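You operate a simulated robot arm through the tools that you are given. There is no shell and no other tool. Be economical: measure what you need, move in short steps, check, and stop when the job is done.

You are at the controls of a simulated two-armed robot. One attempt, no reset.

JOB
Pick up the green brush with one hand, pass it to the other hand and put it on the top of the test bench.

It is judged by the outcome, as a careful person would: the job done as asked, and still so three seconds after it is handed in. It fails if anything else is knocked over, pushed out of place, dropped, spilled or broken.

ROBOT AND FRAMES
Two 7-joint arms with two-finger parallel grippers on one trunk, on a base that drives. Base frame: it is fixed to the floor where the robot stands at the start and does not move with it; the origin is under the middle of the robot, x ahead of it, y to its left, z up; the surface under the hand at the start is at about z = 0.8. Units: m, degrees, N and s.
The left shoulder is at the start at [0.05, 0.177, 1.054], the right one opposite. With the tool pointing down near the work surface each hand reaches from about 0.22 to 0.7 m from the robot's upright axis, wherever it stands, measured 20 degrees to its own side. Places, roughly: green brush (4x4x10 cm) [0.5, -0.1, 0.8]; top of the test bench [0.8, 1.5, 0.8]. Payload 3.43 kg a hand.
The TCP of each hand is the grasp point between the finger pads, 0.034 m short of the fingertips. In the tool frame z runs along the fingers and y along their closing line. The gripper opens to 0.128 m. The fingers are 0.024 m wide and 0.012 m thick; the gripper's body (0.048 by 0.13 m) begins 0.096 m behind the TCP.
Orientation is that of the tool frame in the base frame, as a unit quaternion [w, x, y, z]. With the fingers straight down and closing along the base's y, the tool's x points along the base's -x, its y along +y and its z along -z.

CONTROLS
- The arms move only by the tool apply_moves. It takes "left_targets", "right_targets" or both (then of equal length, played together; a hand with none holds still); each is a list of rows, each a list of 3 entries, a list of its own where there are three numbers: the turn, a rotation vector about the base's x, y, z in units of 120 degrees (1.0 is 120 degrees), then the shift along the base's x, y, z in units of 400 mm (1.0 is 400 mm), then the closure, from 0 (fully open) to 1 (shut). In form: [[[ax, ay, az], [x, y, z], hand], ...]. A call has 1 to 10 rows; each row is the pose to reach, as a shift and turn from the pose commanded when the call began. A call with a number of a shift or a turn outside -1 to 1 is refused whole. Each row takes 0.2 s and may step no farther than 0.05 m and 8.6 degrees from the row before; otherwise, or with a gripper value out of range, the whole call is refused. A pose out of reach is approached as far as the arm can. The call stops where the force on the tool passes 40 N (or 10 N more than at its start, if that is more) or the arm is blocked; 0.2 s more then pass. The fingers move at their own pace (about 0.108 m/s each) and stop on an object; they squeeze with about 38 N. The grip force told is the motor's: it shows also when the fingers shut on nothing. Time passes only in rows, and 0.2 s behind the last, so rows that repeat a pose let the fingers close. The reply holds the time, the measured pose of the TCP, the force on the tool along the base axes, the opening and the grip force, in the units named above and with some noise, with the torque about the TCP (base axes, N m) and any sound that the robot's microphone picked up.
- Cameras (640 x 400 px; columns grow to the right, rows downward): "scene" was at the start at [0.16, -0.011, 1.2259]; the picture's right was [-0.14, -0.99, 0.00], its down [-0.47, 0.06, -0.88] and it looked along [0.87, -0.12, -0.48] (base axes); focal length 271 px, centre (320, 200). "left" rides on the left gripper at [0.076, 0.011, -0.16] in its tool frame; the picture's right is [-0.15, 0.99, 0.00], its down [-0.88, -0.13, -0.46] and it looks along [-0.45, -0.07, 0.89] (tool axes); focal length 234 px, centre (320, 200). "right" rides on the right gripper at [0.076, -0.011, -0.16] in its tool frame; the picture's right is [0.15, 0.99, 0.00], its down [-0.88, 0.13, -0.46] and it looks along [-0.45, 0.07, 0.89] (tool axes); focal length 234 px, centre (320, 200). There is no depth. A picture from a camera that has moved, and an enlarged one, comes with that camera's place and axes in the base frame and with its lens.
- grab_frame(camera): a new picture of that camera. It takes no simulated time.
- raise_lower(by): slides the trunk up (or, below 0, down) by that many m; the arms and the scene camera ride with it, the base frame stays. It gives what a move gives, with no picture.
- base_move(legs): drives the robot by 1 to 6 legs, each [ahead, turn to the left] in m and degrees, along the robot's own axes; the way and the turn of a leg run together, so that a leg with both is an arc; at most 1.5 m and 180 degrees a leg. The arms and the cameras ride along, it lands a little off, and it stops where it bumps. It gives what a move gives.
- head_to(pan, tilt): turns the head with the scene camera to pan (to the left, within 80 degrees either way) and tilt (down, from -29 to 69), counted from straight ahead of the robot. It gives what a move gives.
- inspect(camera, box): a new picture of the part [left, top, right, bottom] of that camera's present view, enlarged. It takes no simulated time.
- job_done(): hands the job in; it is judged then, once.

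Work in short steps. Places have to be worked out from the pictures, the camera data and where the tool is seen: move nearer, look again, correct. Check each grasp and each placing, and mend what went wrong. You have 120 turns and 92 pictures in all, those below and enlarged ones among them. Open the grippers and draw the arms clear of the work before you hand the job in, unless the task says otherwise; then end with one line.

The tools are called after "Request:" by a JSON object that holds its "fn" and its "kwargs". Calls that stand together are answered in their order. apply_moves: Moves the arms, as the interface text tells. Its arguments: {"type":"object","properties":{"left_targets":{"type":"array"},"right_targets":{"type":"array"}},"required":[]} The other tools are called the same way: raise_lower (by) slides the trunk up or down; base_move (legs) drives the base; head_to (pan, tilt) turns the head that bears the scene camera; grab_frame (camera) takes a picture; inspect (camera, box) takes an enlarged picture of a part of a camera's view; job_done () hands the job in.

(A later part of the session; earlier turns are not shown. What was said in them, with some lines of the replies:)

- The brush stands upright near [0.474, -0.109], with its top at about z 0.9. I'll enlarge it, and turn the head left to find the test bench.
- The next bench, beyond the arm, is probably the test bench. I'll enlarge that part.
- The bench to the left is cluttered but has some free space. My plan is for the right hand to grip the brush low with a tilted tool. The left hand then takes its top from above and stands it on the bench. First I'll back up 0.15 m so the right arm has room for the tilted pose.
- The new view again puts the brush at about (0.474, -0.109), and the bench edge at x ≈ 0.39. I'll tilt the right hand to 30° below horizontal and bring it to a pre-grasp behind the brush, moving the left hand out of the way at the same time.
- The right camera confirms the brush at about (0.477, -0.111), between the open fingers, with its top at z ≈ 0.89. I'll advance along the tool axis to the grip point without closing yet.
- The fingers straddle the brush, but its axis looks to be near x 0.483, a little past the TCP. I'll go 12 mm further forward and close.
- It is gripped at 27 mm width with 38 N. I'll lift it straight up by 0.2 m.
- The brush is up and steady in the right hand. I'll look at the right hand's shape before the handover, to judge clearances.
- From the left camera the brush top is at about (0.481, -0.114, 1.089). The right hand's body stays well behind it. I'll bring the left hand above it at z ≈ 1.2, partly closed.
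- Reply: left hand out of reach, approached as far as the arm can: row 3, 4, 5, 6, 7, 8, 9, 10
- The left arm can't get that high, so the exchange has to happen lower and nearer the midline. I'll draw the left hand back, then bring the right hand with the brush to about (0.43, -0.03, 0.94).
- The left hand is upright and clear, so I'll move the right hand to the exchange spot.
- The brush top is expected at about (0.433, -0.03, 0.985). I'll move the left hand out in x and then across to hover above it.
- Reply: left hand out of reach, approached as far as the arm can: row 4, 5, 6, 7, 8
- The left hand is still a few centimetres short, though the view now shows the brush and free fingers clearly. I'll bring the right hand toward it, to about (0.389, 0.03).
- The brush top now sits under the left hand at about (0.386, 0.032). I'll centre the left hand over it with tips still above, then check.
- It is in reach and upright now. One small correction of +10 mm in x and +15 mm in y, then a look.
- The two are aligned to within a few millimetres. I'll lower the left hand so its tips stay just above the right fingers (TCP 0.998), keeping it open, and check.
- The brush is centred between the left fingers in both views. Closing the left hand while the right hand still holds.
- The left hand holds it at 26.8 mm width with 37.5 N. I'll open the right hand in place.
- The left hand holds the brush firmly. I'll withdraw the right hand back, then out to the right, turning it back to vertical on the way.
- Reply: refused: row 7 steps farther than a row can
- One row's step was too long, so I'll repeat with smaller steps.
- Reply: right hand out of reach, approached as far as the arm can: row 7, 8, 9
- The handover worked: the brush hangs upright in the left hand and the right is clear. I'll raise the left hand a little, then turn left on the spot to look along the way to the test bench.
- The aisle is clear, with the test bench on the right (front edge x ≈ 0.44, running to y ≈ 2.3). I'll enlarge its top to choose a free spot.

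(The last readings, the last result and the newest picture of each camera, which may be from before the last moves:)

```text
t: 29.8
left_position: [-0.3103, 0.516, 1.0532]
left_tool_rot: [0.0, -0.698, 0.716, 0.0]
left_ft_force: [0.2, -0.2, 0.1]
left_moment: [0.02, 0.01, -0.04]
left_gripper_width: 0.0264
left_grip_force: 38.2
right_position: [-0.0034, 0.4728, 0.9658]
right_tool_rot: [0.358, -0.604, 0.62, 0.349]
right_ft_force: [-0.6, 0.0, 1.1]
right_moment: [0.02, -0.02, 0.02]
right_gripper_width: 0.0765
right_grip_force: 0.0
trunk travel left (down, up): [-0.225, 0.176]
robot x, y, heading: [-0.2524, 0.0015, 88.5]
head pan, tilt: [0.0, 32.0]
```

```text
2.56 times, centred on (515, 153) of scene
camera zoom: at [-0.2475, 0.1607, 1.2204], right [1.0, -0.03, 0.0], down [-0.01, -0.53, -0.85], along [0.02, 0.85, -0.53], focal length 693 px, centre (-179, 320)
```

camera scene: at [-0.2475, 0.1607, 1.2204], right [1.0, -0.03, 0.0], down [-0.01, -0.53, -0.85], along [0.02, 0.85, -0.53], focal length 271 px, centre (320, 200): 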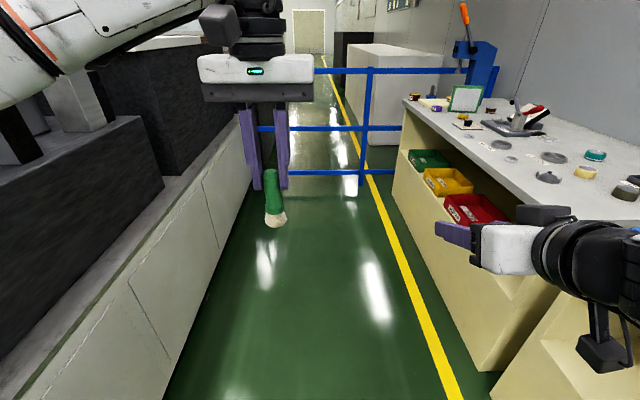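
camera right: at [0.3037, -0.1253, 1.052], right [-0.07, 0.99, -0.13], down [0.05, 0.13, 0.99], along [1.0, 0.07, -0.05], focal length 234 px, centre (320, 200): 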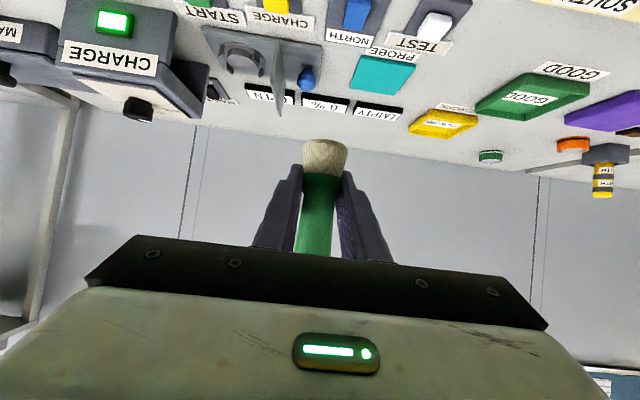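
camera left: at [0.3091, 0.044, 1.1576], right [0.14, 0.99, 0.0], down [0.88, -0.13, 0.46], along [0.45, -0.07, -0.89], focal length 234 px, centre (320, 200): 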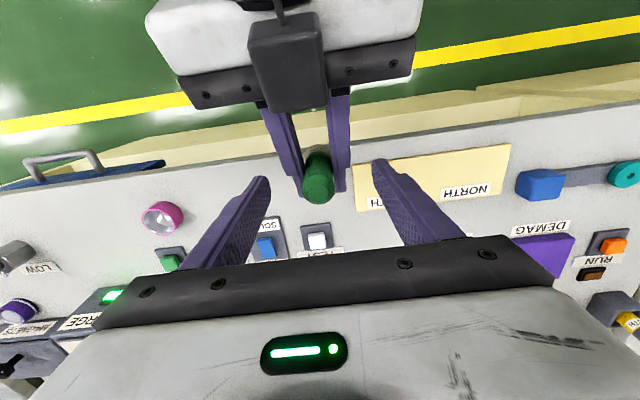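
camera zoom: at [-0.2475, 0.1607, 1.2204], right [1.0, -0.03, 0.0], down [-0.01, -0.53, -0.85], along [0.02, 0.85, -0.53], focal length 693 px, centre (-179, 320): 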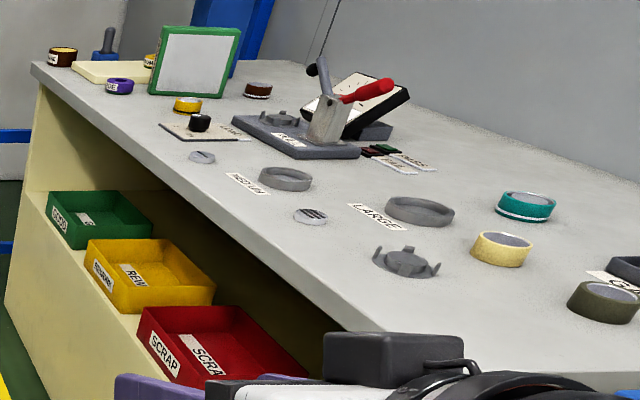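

I choose the open patch near (0.605, 1.03), between the rings and the tape rolls. I'll drive 0.92 m along the aisle and turn back to face the bench.

Request:
{"fn": "base_move", "kwargs": {"legs": [[0.92, 0], [0, -88.5]]}}

Request:
{"fn": "grab_frame", "kwargs": {"camera": "scene"}}

```text
t: 38.4
left_position: [0.2832, 0.9862, 1.0533]
left_tool_rot: [0.001, -0.001, 1.0, 0.0]
left_ft_force: [0.2, -0.2, -0.8]
left_moment: [0.01, -0.04, 0.01]
left_gripper_width: 0.0266
left_grip_force: 37.7
right_position: [0.2486, 0.677, 0.9662]
right_tool_rot: [0.5, 0.0, 0.866, 0.0]
right_ft_force: [-0.2, 0.1, 0.3]
right_moment: [-0.01, -0.01, -0.01]
right_gripper_width: 0.0767
right_grip_force: 0.1
trunk travel left (down, up): [-0.225, 0.176]
robot x, y, heading: [-0.2342, 0.9122, -0.1]
head pan, tilt: [0.0, 32.0]
```

```text
56 pictures are left
camera scene: at [-0.0713, 0.9146, 1.2205], right [0.0, -1.0, 0.0], down [-0.53, 0.0, -0.85], along [0.85, 0.0, -0.53], focal length 271 px, centre (320, 200)
```

scene: 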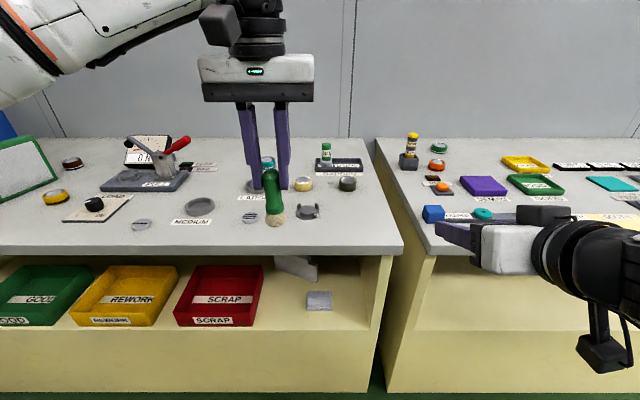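

Heading is good and the bench is in front. I'll drive 0.25 m forward with hands high above everything, then look again.

Request:
{"fn": "base_move", "kwargs": {"legs": [[0.25, 0]]}}

Request:
{"fn": "grab_frame", "kwargs": {"camera": "scene"}}

Request:
{"fn": "grab_frame", "kwargs": {"camera": "left"}}

```text
t: 40.2
left_position: [0.5248, 0.9832, 1.0528]
left_tool_rot: [0.0, 0.0, 1.0, 0.0]
left_ft_force: [0.1, 0.0, -1.1]
left_moment: [-0.01, 0.0, 0.02]
left_gripper_width: 0.0263
left_grip_force: 37.7
right_position: [0.49, 0.6766, 0.9661]
right_tool_rot: [0.5, 0.001, 0.866, -0.001]
right_ft_force: [0.9, -0.1, 0.7]
right_moment: [0.02, 0.04, -0.02]
right_gripper_width: 0.0767
right_grip_force: 0.0
trunk travel left (down, up): [-0.225, 0.176]
robot x, y, heading: [0.0118, 0.9143, -0.1]
head pan, tilt: [0.0, 32.0]
```

```text
55 pictures are left
camera scene: at [0.1699, 0.9143, 1.2204], right [0.0, -1.0, 0.0], down [-0.53, 0.0, -0.85], along [0.85, 0.0, -0.53], focal length 271 px, centre (320, 200)
```

scene: 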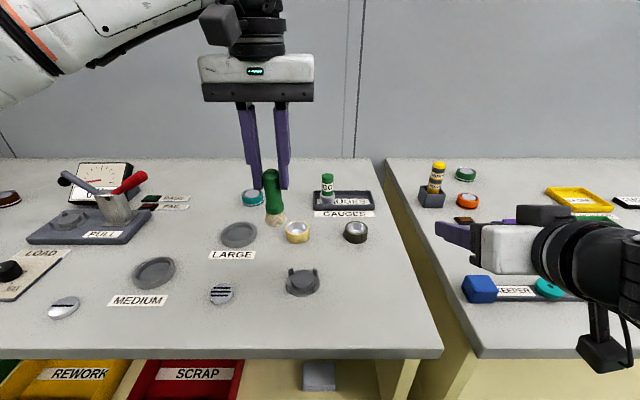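

```text
54 pictures are left
camera left: at [0.4487, 0.9956, 1.213], right [0.15, 0.99, 0.0], down [0.88, -0.13, 0.46], along [0.45, -0.07, -0.89], focal length 234 px, centre (320, 200)
```

left: 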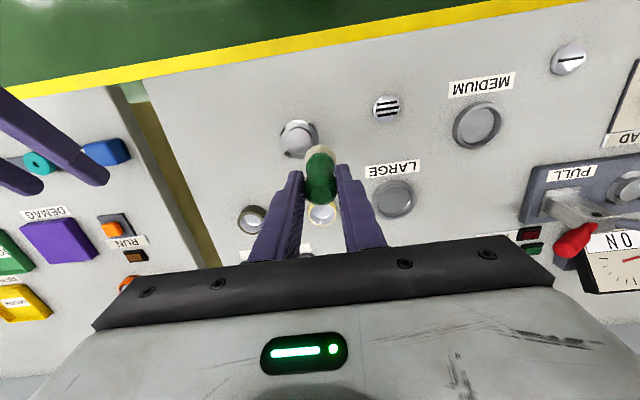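

From this closer view, the holder is at (0.54, 0.95), the tape at (0.695, 0.97), the LARGE ring at (0.684, 1.11) and the LARGE label at (0.617, 1.07–1.16). So (0.60, 1.02) is free. I'll go over it and lower to z 0.95.

Request:
{"fn": "apply_moves", "kwargs": {"left_targets": [[[0, 0, 0], [0.0625, 0.03, -0.05], 1], [[0, 0, 0], [0.125, 0.06, -0.1], 1], [[0, 0, 0], [0.1875, 0.0925, -0.15], 1], [[0, 0, 0], [0.1875, 0.0925, -0.21], 1], [[0, 0, 0], [0.1875, 0.0925, -0.257], 1], [[0, 0, 0], [0.1875, 0.0925, -0.257], 1]]}}

Request:
{"fn": "grab_frame", "kwargs": {"camera": "scene"}}

Request:
{"fn": "grab_frame", "kwargs": {"camera": "left"}}

```text
t: 41.6
left_position: [0.6005, 1.0197, 0.9514]
left_tool_rot: [0.0, 0.0, 1.0, -0.001]
left_ft_force: [-0.5, 1.0, -1.2]
left_moment: [-0.02, 0.03, 0.0]
left_gripper_width: 0.0265
left_grip_force: 38.0
right_position: [0.4897, 0.6774, 0.9661]
right_tool_rot: [0.501, 0.001, 0.866, -0.001]
right_ft_force: [0.3, -0.5, 0.8]
right_moment: [0.01, 0.02, -0.04]
right_gripper_width: 0.0769
right_grip_force: 0.1
trunk travel left (down, up): [-0.225, 0.176]
robot x, y, heading: [0.0105, 0.9145, 0.0]
head pan, tilt: [0.0, 32.0]
```

```text
53 pictures are left
camera scene: at [0.1695, 0.9143, 1.2205], right [0.0, -1.0, 0.0], down [-0.53, 0.0, -0.85], along [0.85, 0.0, -0.53], focal length 271 px, centre (320, 200)
```

scene: 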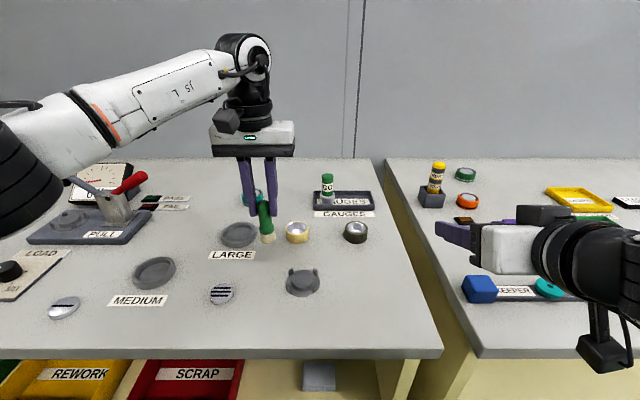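

```text
52 pictures are left
camera left: at [0.5238, 1.0316, 1.1111], right [0.15, 0.99, 0.0], down [0.88, -0.13, 0.46], along [0.45, -0.07, -0.89], focal length 234 px, centre (320, 200)
```

left: 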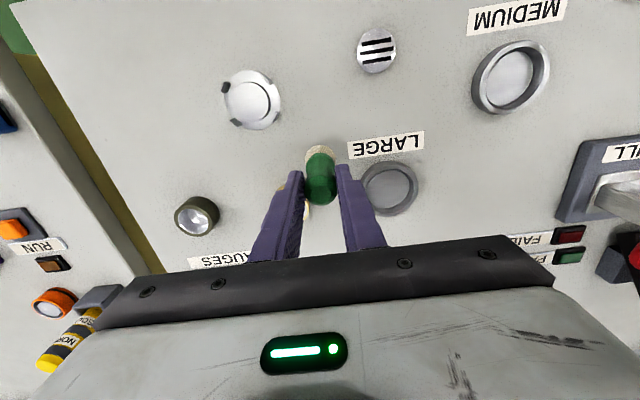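

The brush is vertical over the free patch. I'll lower in small steps toward TCP z ≈ 0.90, watching the force.

Request:
{"fn": "apply_moves", "kwargs": {"left_targets": [[[0, 0, 0], [0, 0, -0.05], 1], [[0, 0, 0], [0, 0, -0.09], 1], [[0, 0, 0], [0, 0, -0.11], 1], [[0, 0, 0], [0, 0, -0.12], 1], [[0, 0, 0], [0, 0, -0.125], 1], [[0, 0, 0], [0, 0, -0.125], 1]]}}

Request:
{"fn": "inspect", "kwargs": {"camera": "scene", "box": [200, 160, 360, 260]}}

```text
t: 43.0
left_position: [0.5997, 1.0224, 0.8999]
left_tool_rot: [0.0, 0.0, 1.0, 0.0]
left_ft_force: [0.6, 0.2, 0.1]
left_moment: [0.01, -0.03, 0.0]
left_gripper_width: 0.0261
left_grip_force: 38.5
right_position: [0.4896, 0.6757, 0.9664]
right_tool_rot: [0.5, 0.0, 0.866, 0.0]
right_ft_force: [0.2, 0.3, -0.3]
right_moment: [-0.04, 0.03, 0.03]
right_gripper_width: 0.0768
right_grip_force: 0.0
trunk travel left (down, up): [-0.225, 0.176]
robot x, y, heading: [0.0144, 0.9123, 0.1]
head pan, tilt: [0.0, 32.0]
```

```text
4.00 times, centred on (280, 210) of scene
camera zoom: at [0.1695, 0.9143, 1.2204], right [0.0, -1.0, 0.0], down [-0.53, 0.0, -0.85], along [0.85, 0.0, -0.53], focal length 1082 px, centre (480, 160)
```

zoom: 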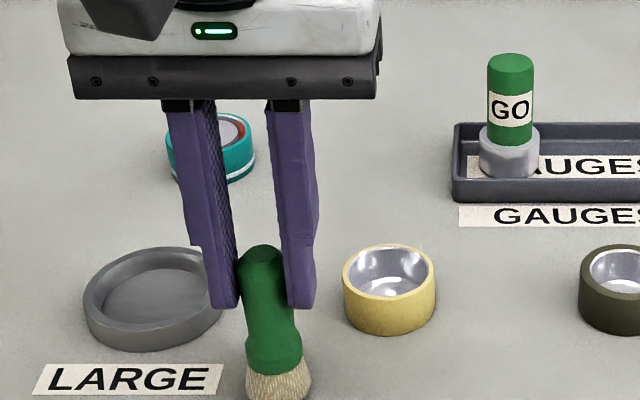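

There is no contact yet and the bottom is just above the surface. I'll go down another 3 mm in fine steps.

Request:
{"fn": "apply_moves", "kwargs": {"left_targets": [[[0, 0, 0], [0, 0, -0.0025], 1], [[0, 0, 0], [0, 0, -0.005], 1], [[0, 0, 0], [0, 0, -0.0075], 1]]}}

```text
t: 43.8
left_position: [0.5998, 1.0227, 0.8978]
left_tool_rot: [-0.001, 0.0, 1.0, 0.0]
left_ft_force: [-0.1, 0.6, -0.3]
left_moment: [0.02, 0.02, 0.01]
left_gripper_width: 0.0267
left_grip_force: 38.1
right_position: [0.4894, 0.6761, 0.966]
right_tool_rot: [0.5, 0.001, 0.866, -0.001]
right_ft_force: [-0.6, 0.7, -0.4]
right_moment: [-0.04, 0.01, 0.01]
right_gripper_width: 0.077
right_grip_force: 0.0
trunk travel left (down, up): [-0.225, 0.176]
robot x, y, heading: [0.012, 0.9147, -0.2]
head pan, tilt: [0.0, 32.0]
```

Still no contact force, so another 3 mm.

Request:
{"fn": "apply_moves", "kwargs": {"left_targets": [[[0, 0, 0], [0, 0, -0.0025], 1], [[0, 0, 0], [0, 0, -0.005], 1], [[0, 0, 0], [0, 0, -0.0075], 1]]}}

Request:
{"fn": "inspect", "kwargs": {"camera": "scene", "box": [220, 210, 316, 270]}}

```text
t: 44.6
left_position: [0.598, 1.0213, 0.8975]
left_tool_rot: [0.003, 0.0, 1.0, -0.001]
left_ft_force: [2.9, 0.1, 16.2]
left_moment: [0.1, -0.25, -0.02]
left_gripper_width: 0.0264
left_grip_force: 38.1
right_position: [0.4887, 0.6759, 0.9675]
right_tool_rot: [0.501, 0.0, 0.866, 0.0]
right_ft_force: [0.3, 0.1, 0.5]
right_moment: [0.01, -0.02, 0.0]
right_gripper_width: 0.0768
right_grip_force: 0.0
trunk travel left (down, up): [-0.225, 0.176]
robot x, y, heading: [0.0087, 0.9137, 0.1]
head pan, tilt: [0.0, 32.0]
```

```text
6.67 times, centred on (268, 240) of scene
camera zoom: at [0.1682, 0.9141, 1.2209], right [0.0, -1.0, 0.0], down [-0.53, 0.0, -0.85], along [0.85, 0.0, -0.53], focal length 1804 px, centre (667, -67)
```

zoom: 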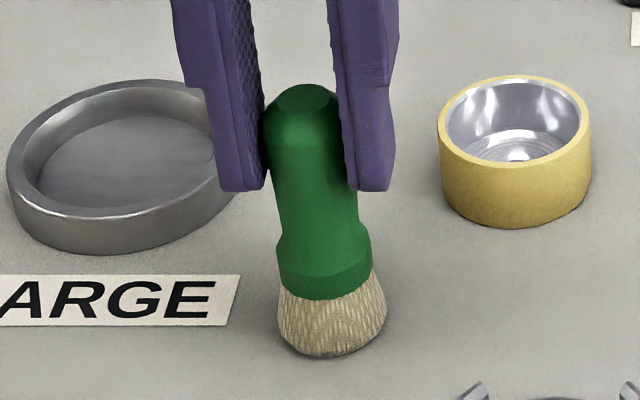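

Contact at 16 N: the brush stands on the bench. I'll ease up 2 mm to relieve the press, then open the fingers a little.

Request:
{"fn": "apply_moves", "kwargs": {"left_targets": [[[0, 0, 0], [0, 0, 0.005], 1], [[0, 0, 0], [0, 0, 0.005], 1]]}}

```text
t: 45.2
left_position: [0.5998, 1.0217, 0.8978]
left_tool_rot: [0.002, 0.0, 1.0, 0.0]
left_ft_force: [3.9, 0.0, 15.6]
left_moment: [-0.03, -0.62, -0.01]
left_gripper_width: 0.0267
left_grip_force: 37.8
right_position: [0.4886, 0.6762, 0.9676]
right_tool_rot: [0.501, 0.001, 0.866, -0.001]
right_ft_force: [-0.1, -0.4, 1.2]
right_moment: [0.01, 0.02, -0.03]
right_gripper_width: 0.0766
right_grip_force: 0.2
trunk travel left (down, up): [-0.225, 0.176]
robot x, y, heading: [0.0116, 0.915, 0.0]
head pan, tilt: [0.0, 32.0]
```

The force is still about 15 N, so I'll ease up a little more.

Request:
{"fn": "apply_moves", "kwargs": {"left_targets": [[[0, 0, 0], [0, 0, 0.004], 1], [[0, 0, 0], [0, 0, 0.004], 1]]}}

```text
t: 45.8
left_position: [0.5988, 1.0225, 0.8988]
left_tool_rot: [0.0, -0.001, 1.0, 0.0]
left_ft_force: [1.9, 0.0, 7.1]
left_moment: [-0.07, -0.34, -0.02]
left_gripper_width: 0.0265
left_grip_force: 38.0
right_position: [0.4901, 0.678, 0.9668]
right_tool_rot: [0.501, 0.001, 0.866, -0.001]
right_ft_force: [0.7, 0.9, 0.1]
right_moment: [0.0, -0.01, -0.01]
right_gripper_width: 0.0767
right_grip_force: 0.1
trunk travel left (down, up): [-0.225, 0.176]
robot x, y, heading: [0.0112, 0.9152, -0.3]
head pan, tilt: [0.0, 32.0]
```

It's down to 7 N. One more 0.8 mm, then open.

Request:
{"fn": "apply_moves", "kwargs": {"left_targets": [[[0, 0, 0], [0, 0, 0.002], 1], [[0, 0, 0], [0, 0, 0.002], 1], [[0, 0, 0], [0, 0, 0.002], 0.75], [[0, 0, 0], [0, 0, 0.002], 0.7], [[0, 0, 0], [0, 0, 0.002], 0.6], [[0, 0, 0], [0, 0, 0.002], 0.6]]}}

Request:
{"fn": "inspect", "kwargs": {"camera": "scene", "box": [200, 180, 328, 260]}}

```text
t: 47.2
left_position: [0.5995, 1.0218, 0.8982]
left_tool_rot: [0.0, 0.0, 1.0, 0.0]
left_ft_force: [-1.0, 0.1, -0.6]
left_moment: [0.03, 0.0, 0.0]
left_gripper_width: 0.0513
left_grip_force: 0.0
right_position: [0.4895, 0.6767, 0.9655]
right_tool_rot: [0.5, 0.001, 0.866, 0.0]
right_ft_force: [0.7, 0.5, 0.1]
right_moment: [0.02, -0.05, -0.04]
right_gripper_width: 0.0766
right_grip_force: 0.0
trunk travel left (down, up): [-0.225, 0.176]
robot x, y, heading: [0.0097, 0.9134, 0.0]
head pan, tilt: [0.0, 32.0]
```

```text
5.00 times, centred on (264, 220) of scene
camera zoom: at [0.1695, 0.9143, 1.2205], right [0.0, -1.0, 0.0], down [-0.53, 0.0, -0.85], along [0.85, 0.0, -0.53], focal length 1353 px, centre (600, 100)
```

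zoom: 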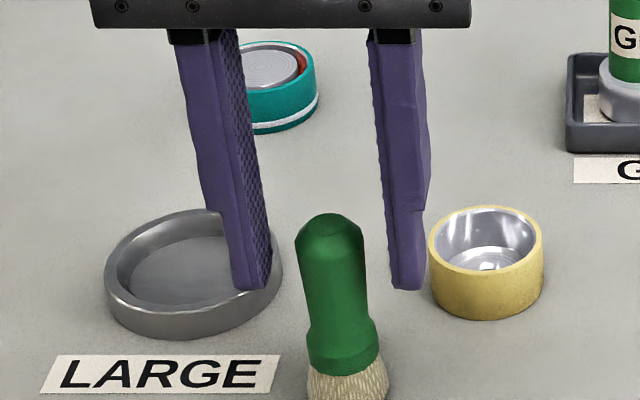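

The brush stands free. I'll raise the left hand straight up, then draw it back.

Request:
{"fn": "apply_moves", "kwargs": {"left_targets": [[[0, 0, 0], [0, 0, 0.05], 0.5], [[0, 0, 0], [0, 0, 0.13], 0.5], [[0, 0, 0], [0, 0, 0.23], 0.4], [[0, 0, 0], [0, 0, 0.33], 0.2], [[0, 0, 0], [-0.08, 0, 0.36], 0], [[0, 0, 0], [-0.18, 0, 0.36], 0], [[0, 0, 0], [-0.28, 0, 0.36], 0], [[0, 0, 0], [-0.38, 0, 0.36], 0]], "right_targets": [[[0, 0, 0], [0, 0, 0], 0.3], [[0, 0, 0], [0, 0, 0], 0.2], [[0, 0, 0], [0, 0, 0], 0.1], [[0, 0, 0], [0, 0, 0], 0], [[0, 0, 0], [0, 0, 0], 0], [[0, 0, 0], [0, 0, 0], 0], [[0, 0, 0], [0, 0, 0], 0], [[0, 0, 0], [0, 0, 0], 0]]}}

Request:
{"fn": "grab_frame", "kwargs": {"camera": "scene"}}

```text
t: 49.0
left_position: [0.4467, 1.0217, 1.0432]
left_tool_rot: [0.0, 0.0, 1.0, 0.0]
left_ft_force: [-0.3, -0.3, -0.7]
left_moment: [0.0, 0.02, -0.01]
left_gripper_width: 0.1279
left_grip_force: 0.1
right_position: [0.4903, 0.6759, 0.966]
right_tool_rot: [0.5, 0.001, 0.866, 0.0]
right_ft_force: [-0.1, 0.7, 0.4]
right_moment: [0.0, 0.01, -0.01]
right_gripper_width: 0.1281
right_grip_force: 0.1
trunk travel left (down, up): [-0.225, 0.176]
robot x, y, heading: [0.0093, 0.9134, -0.1]
head pan, tilt: [0.0, 32.0]
```

```text
48 pictures are left
camera scene: at [0.1693, 0.9144, 1.2205], right [0.0, -1.0, 0.0], down [-0.53, 0.0, -0.85], along [0.85, 0.0, -0.53], focal length 271 px, centre (320, 200)
```

scene: 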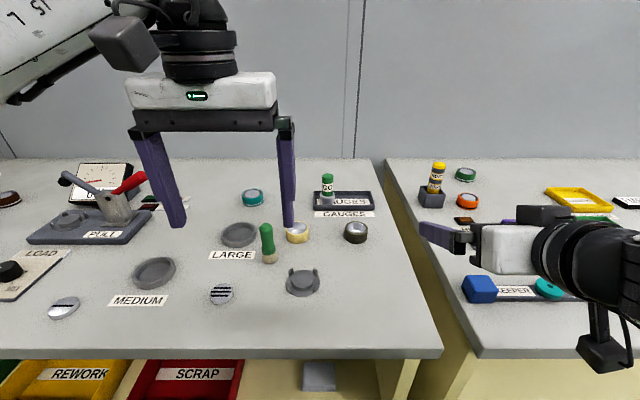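

The brush stands on the bench and nothing else has moved. I'll back the robot off 0.2 m so both arms clear the bench, then check once more.

Request:
{"fn": "base_move", "kwargs": {"legs": [[-0.2, 0]]}}

Request:
{"fn": "grab_frame", "kwargs": {"camera": "scene"}}

```text
t: 50.6
left_position: [0.2473, 1.0205, 1.0427]
left_tool_rot: [0.0, 0.002, 1.0, 0.001]
left_ft_force: [0.4, 0.3, 0.2]
left_moment: [-0.01, -0.02, 0.0]
left_gripper_width: 0.1279
left_grip_force: 0.0
right_position: [0.2888, 0.6749, 0.9653]
right_tool_rot: [0.5, 0.003, 0.866, -0.001]
right_ft_force: [-0.5, -0.9, -0.7]
right_moment: [0.02, -0.04, -0.03]
right_gripper_width: 0.1281
right_grip_force: 0.0
trunk travel left (down, up): [-0.225, 0.176]
robot x, y, heading: [-0.1916, 0.9125, -0.2]
head pan, tilt: [0.0, 32.0]
```

```text
47 pictures are left
camera scene: at [-0.0311, 0.9144, 1.2206], right [0.0, -1.0, 0.0], down [-0.53, 0.0, -0.85], along [0.85, 0.0, -0.53], focal length 271 px, centre (320, 200)
```

scene: 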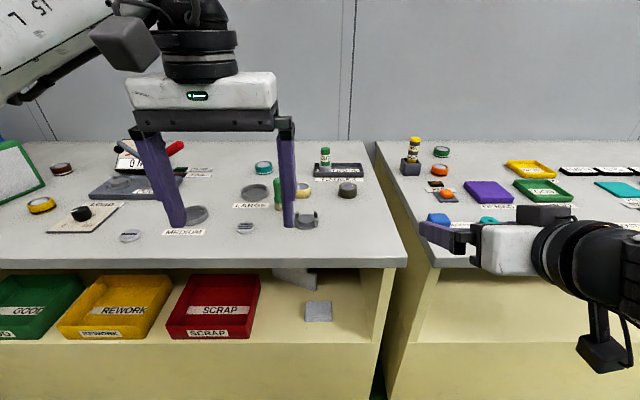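

The brush is upright on the test bench, both grippers are open and the arms are clear, so I'm handing in.

Request:
{"fn": "job_done", "kwargs": {}}

```text
The job is handed in.
```

The green brush was picked up by the right hand, passed to the left hand, and now stands upright on the test bench; the pictures show nothing else moved.
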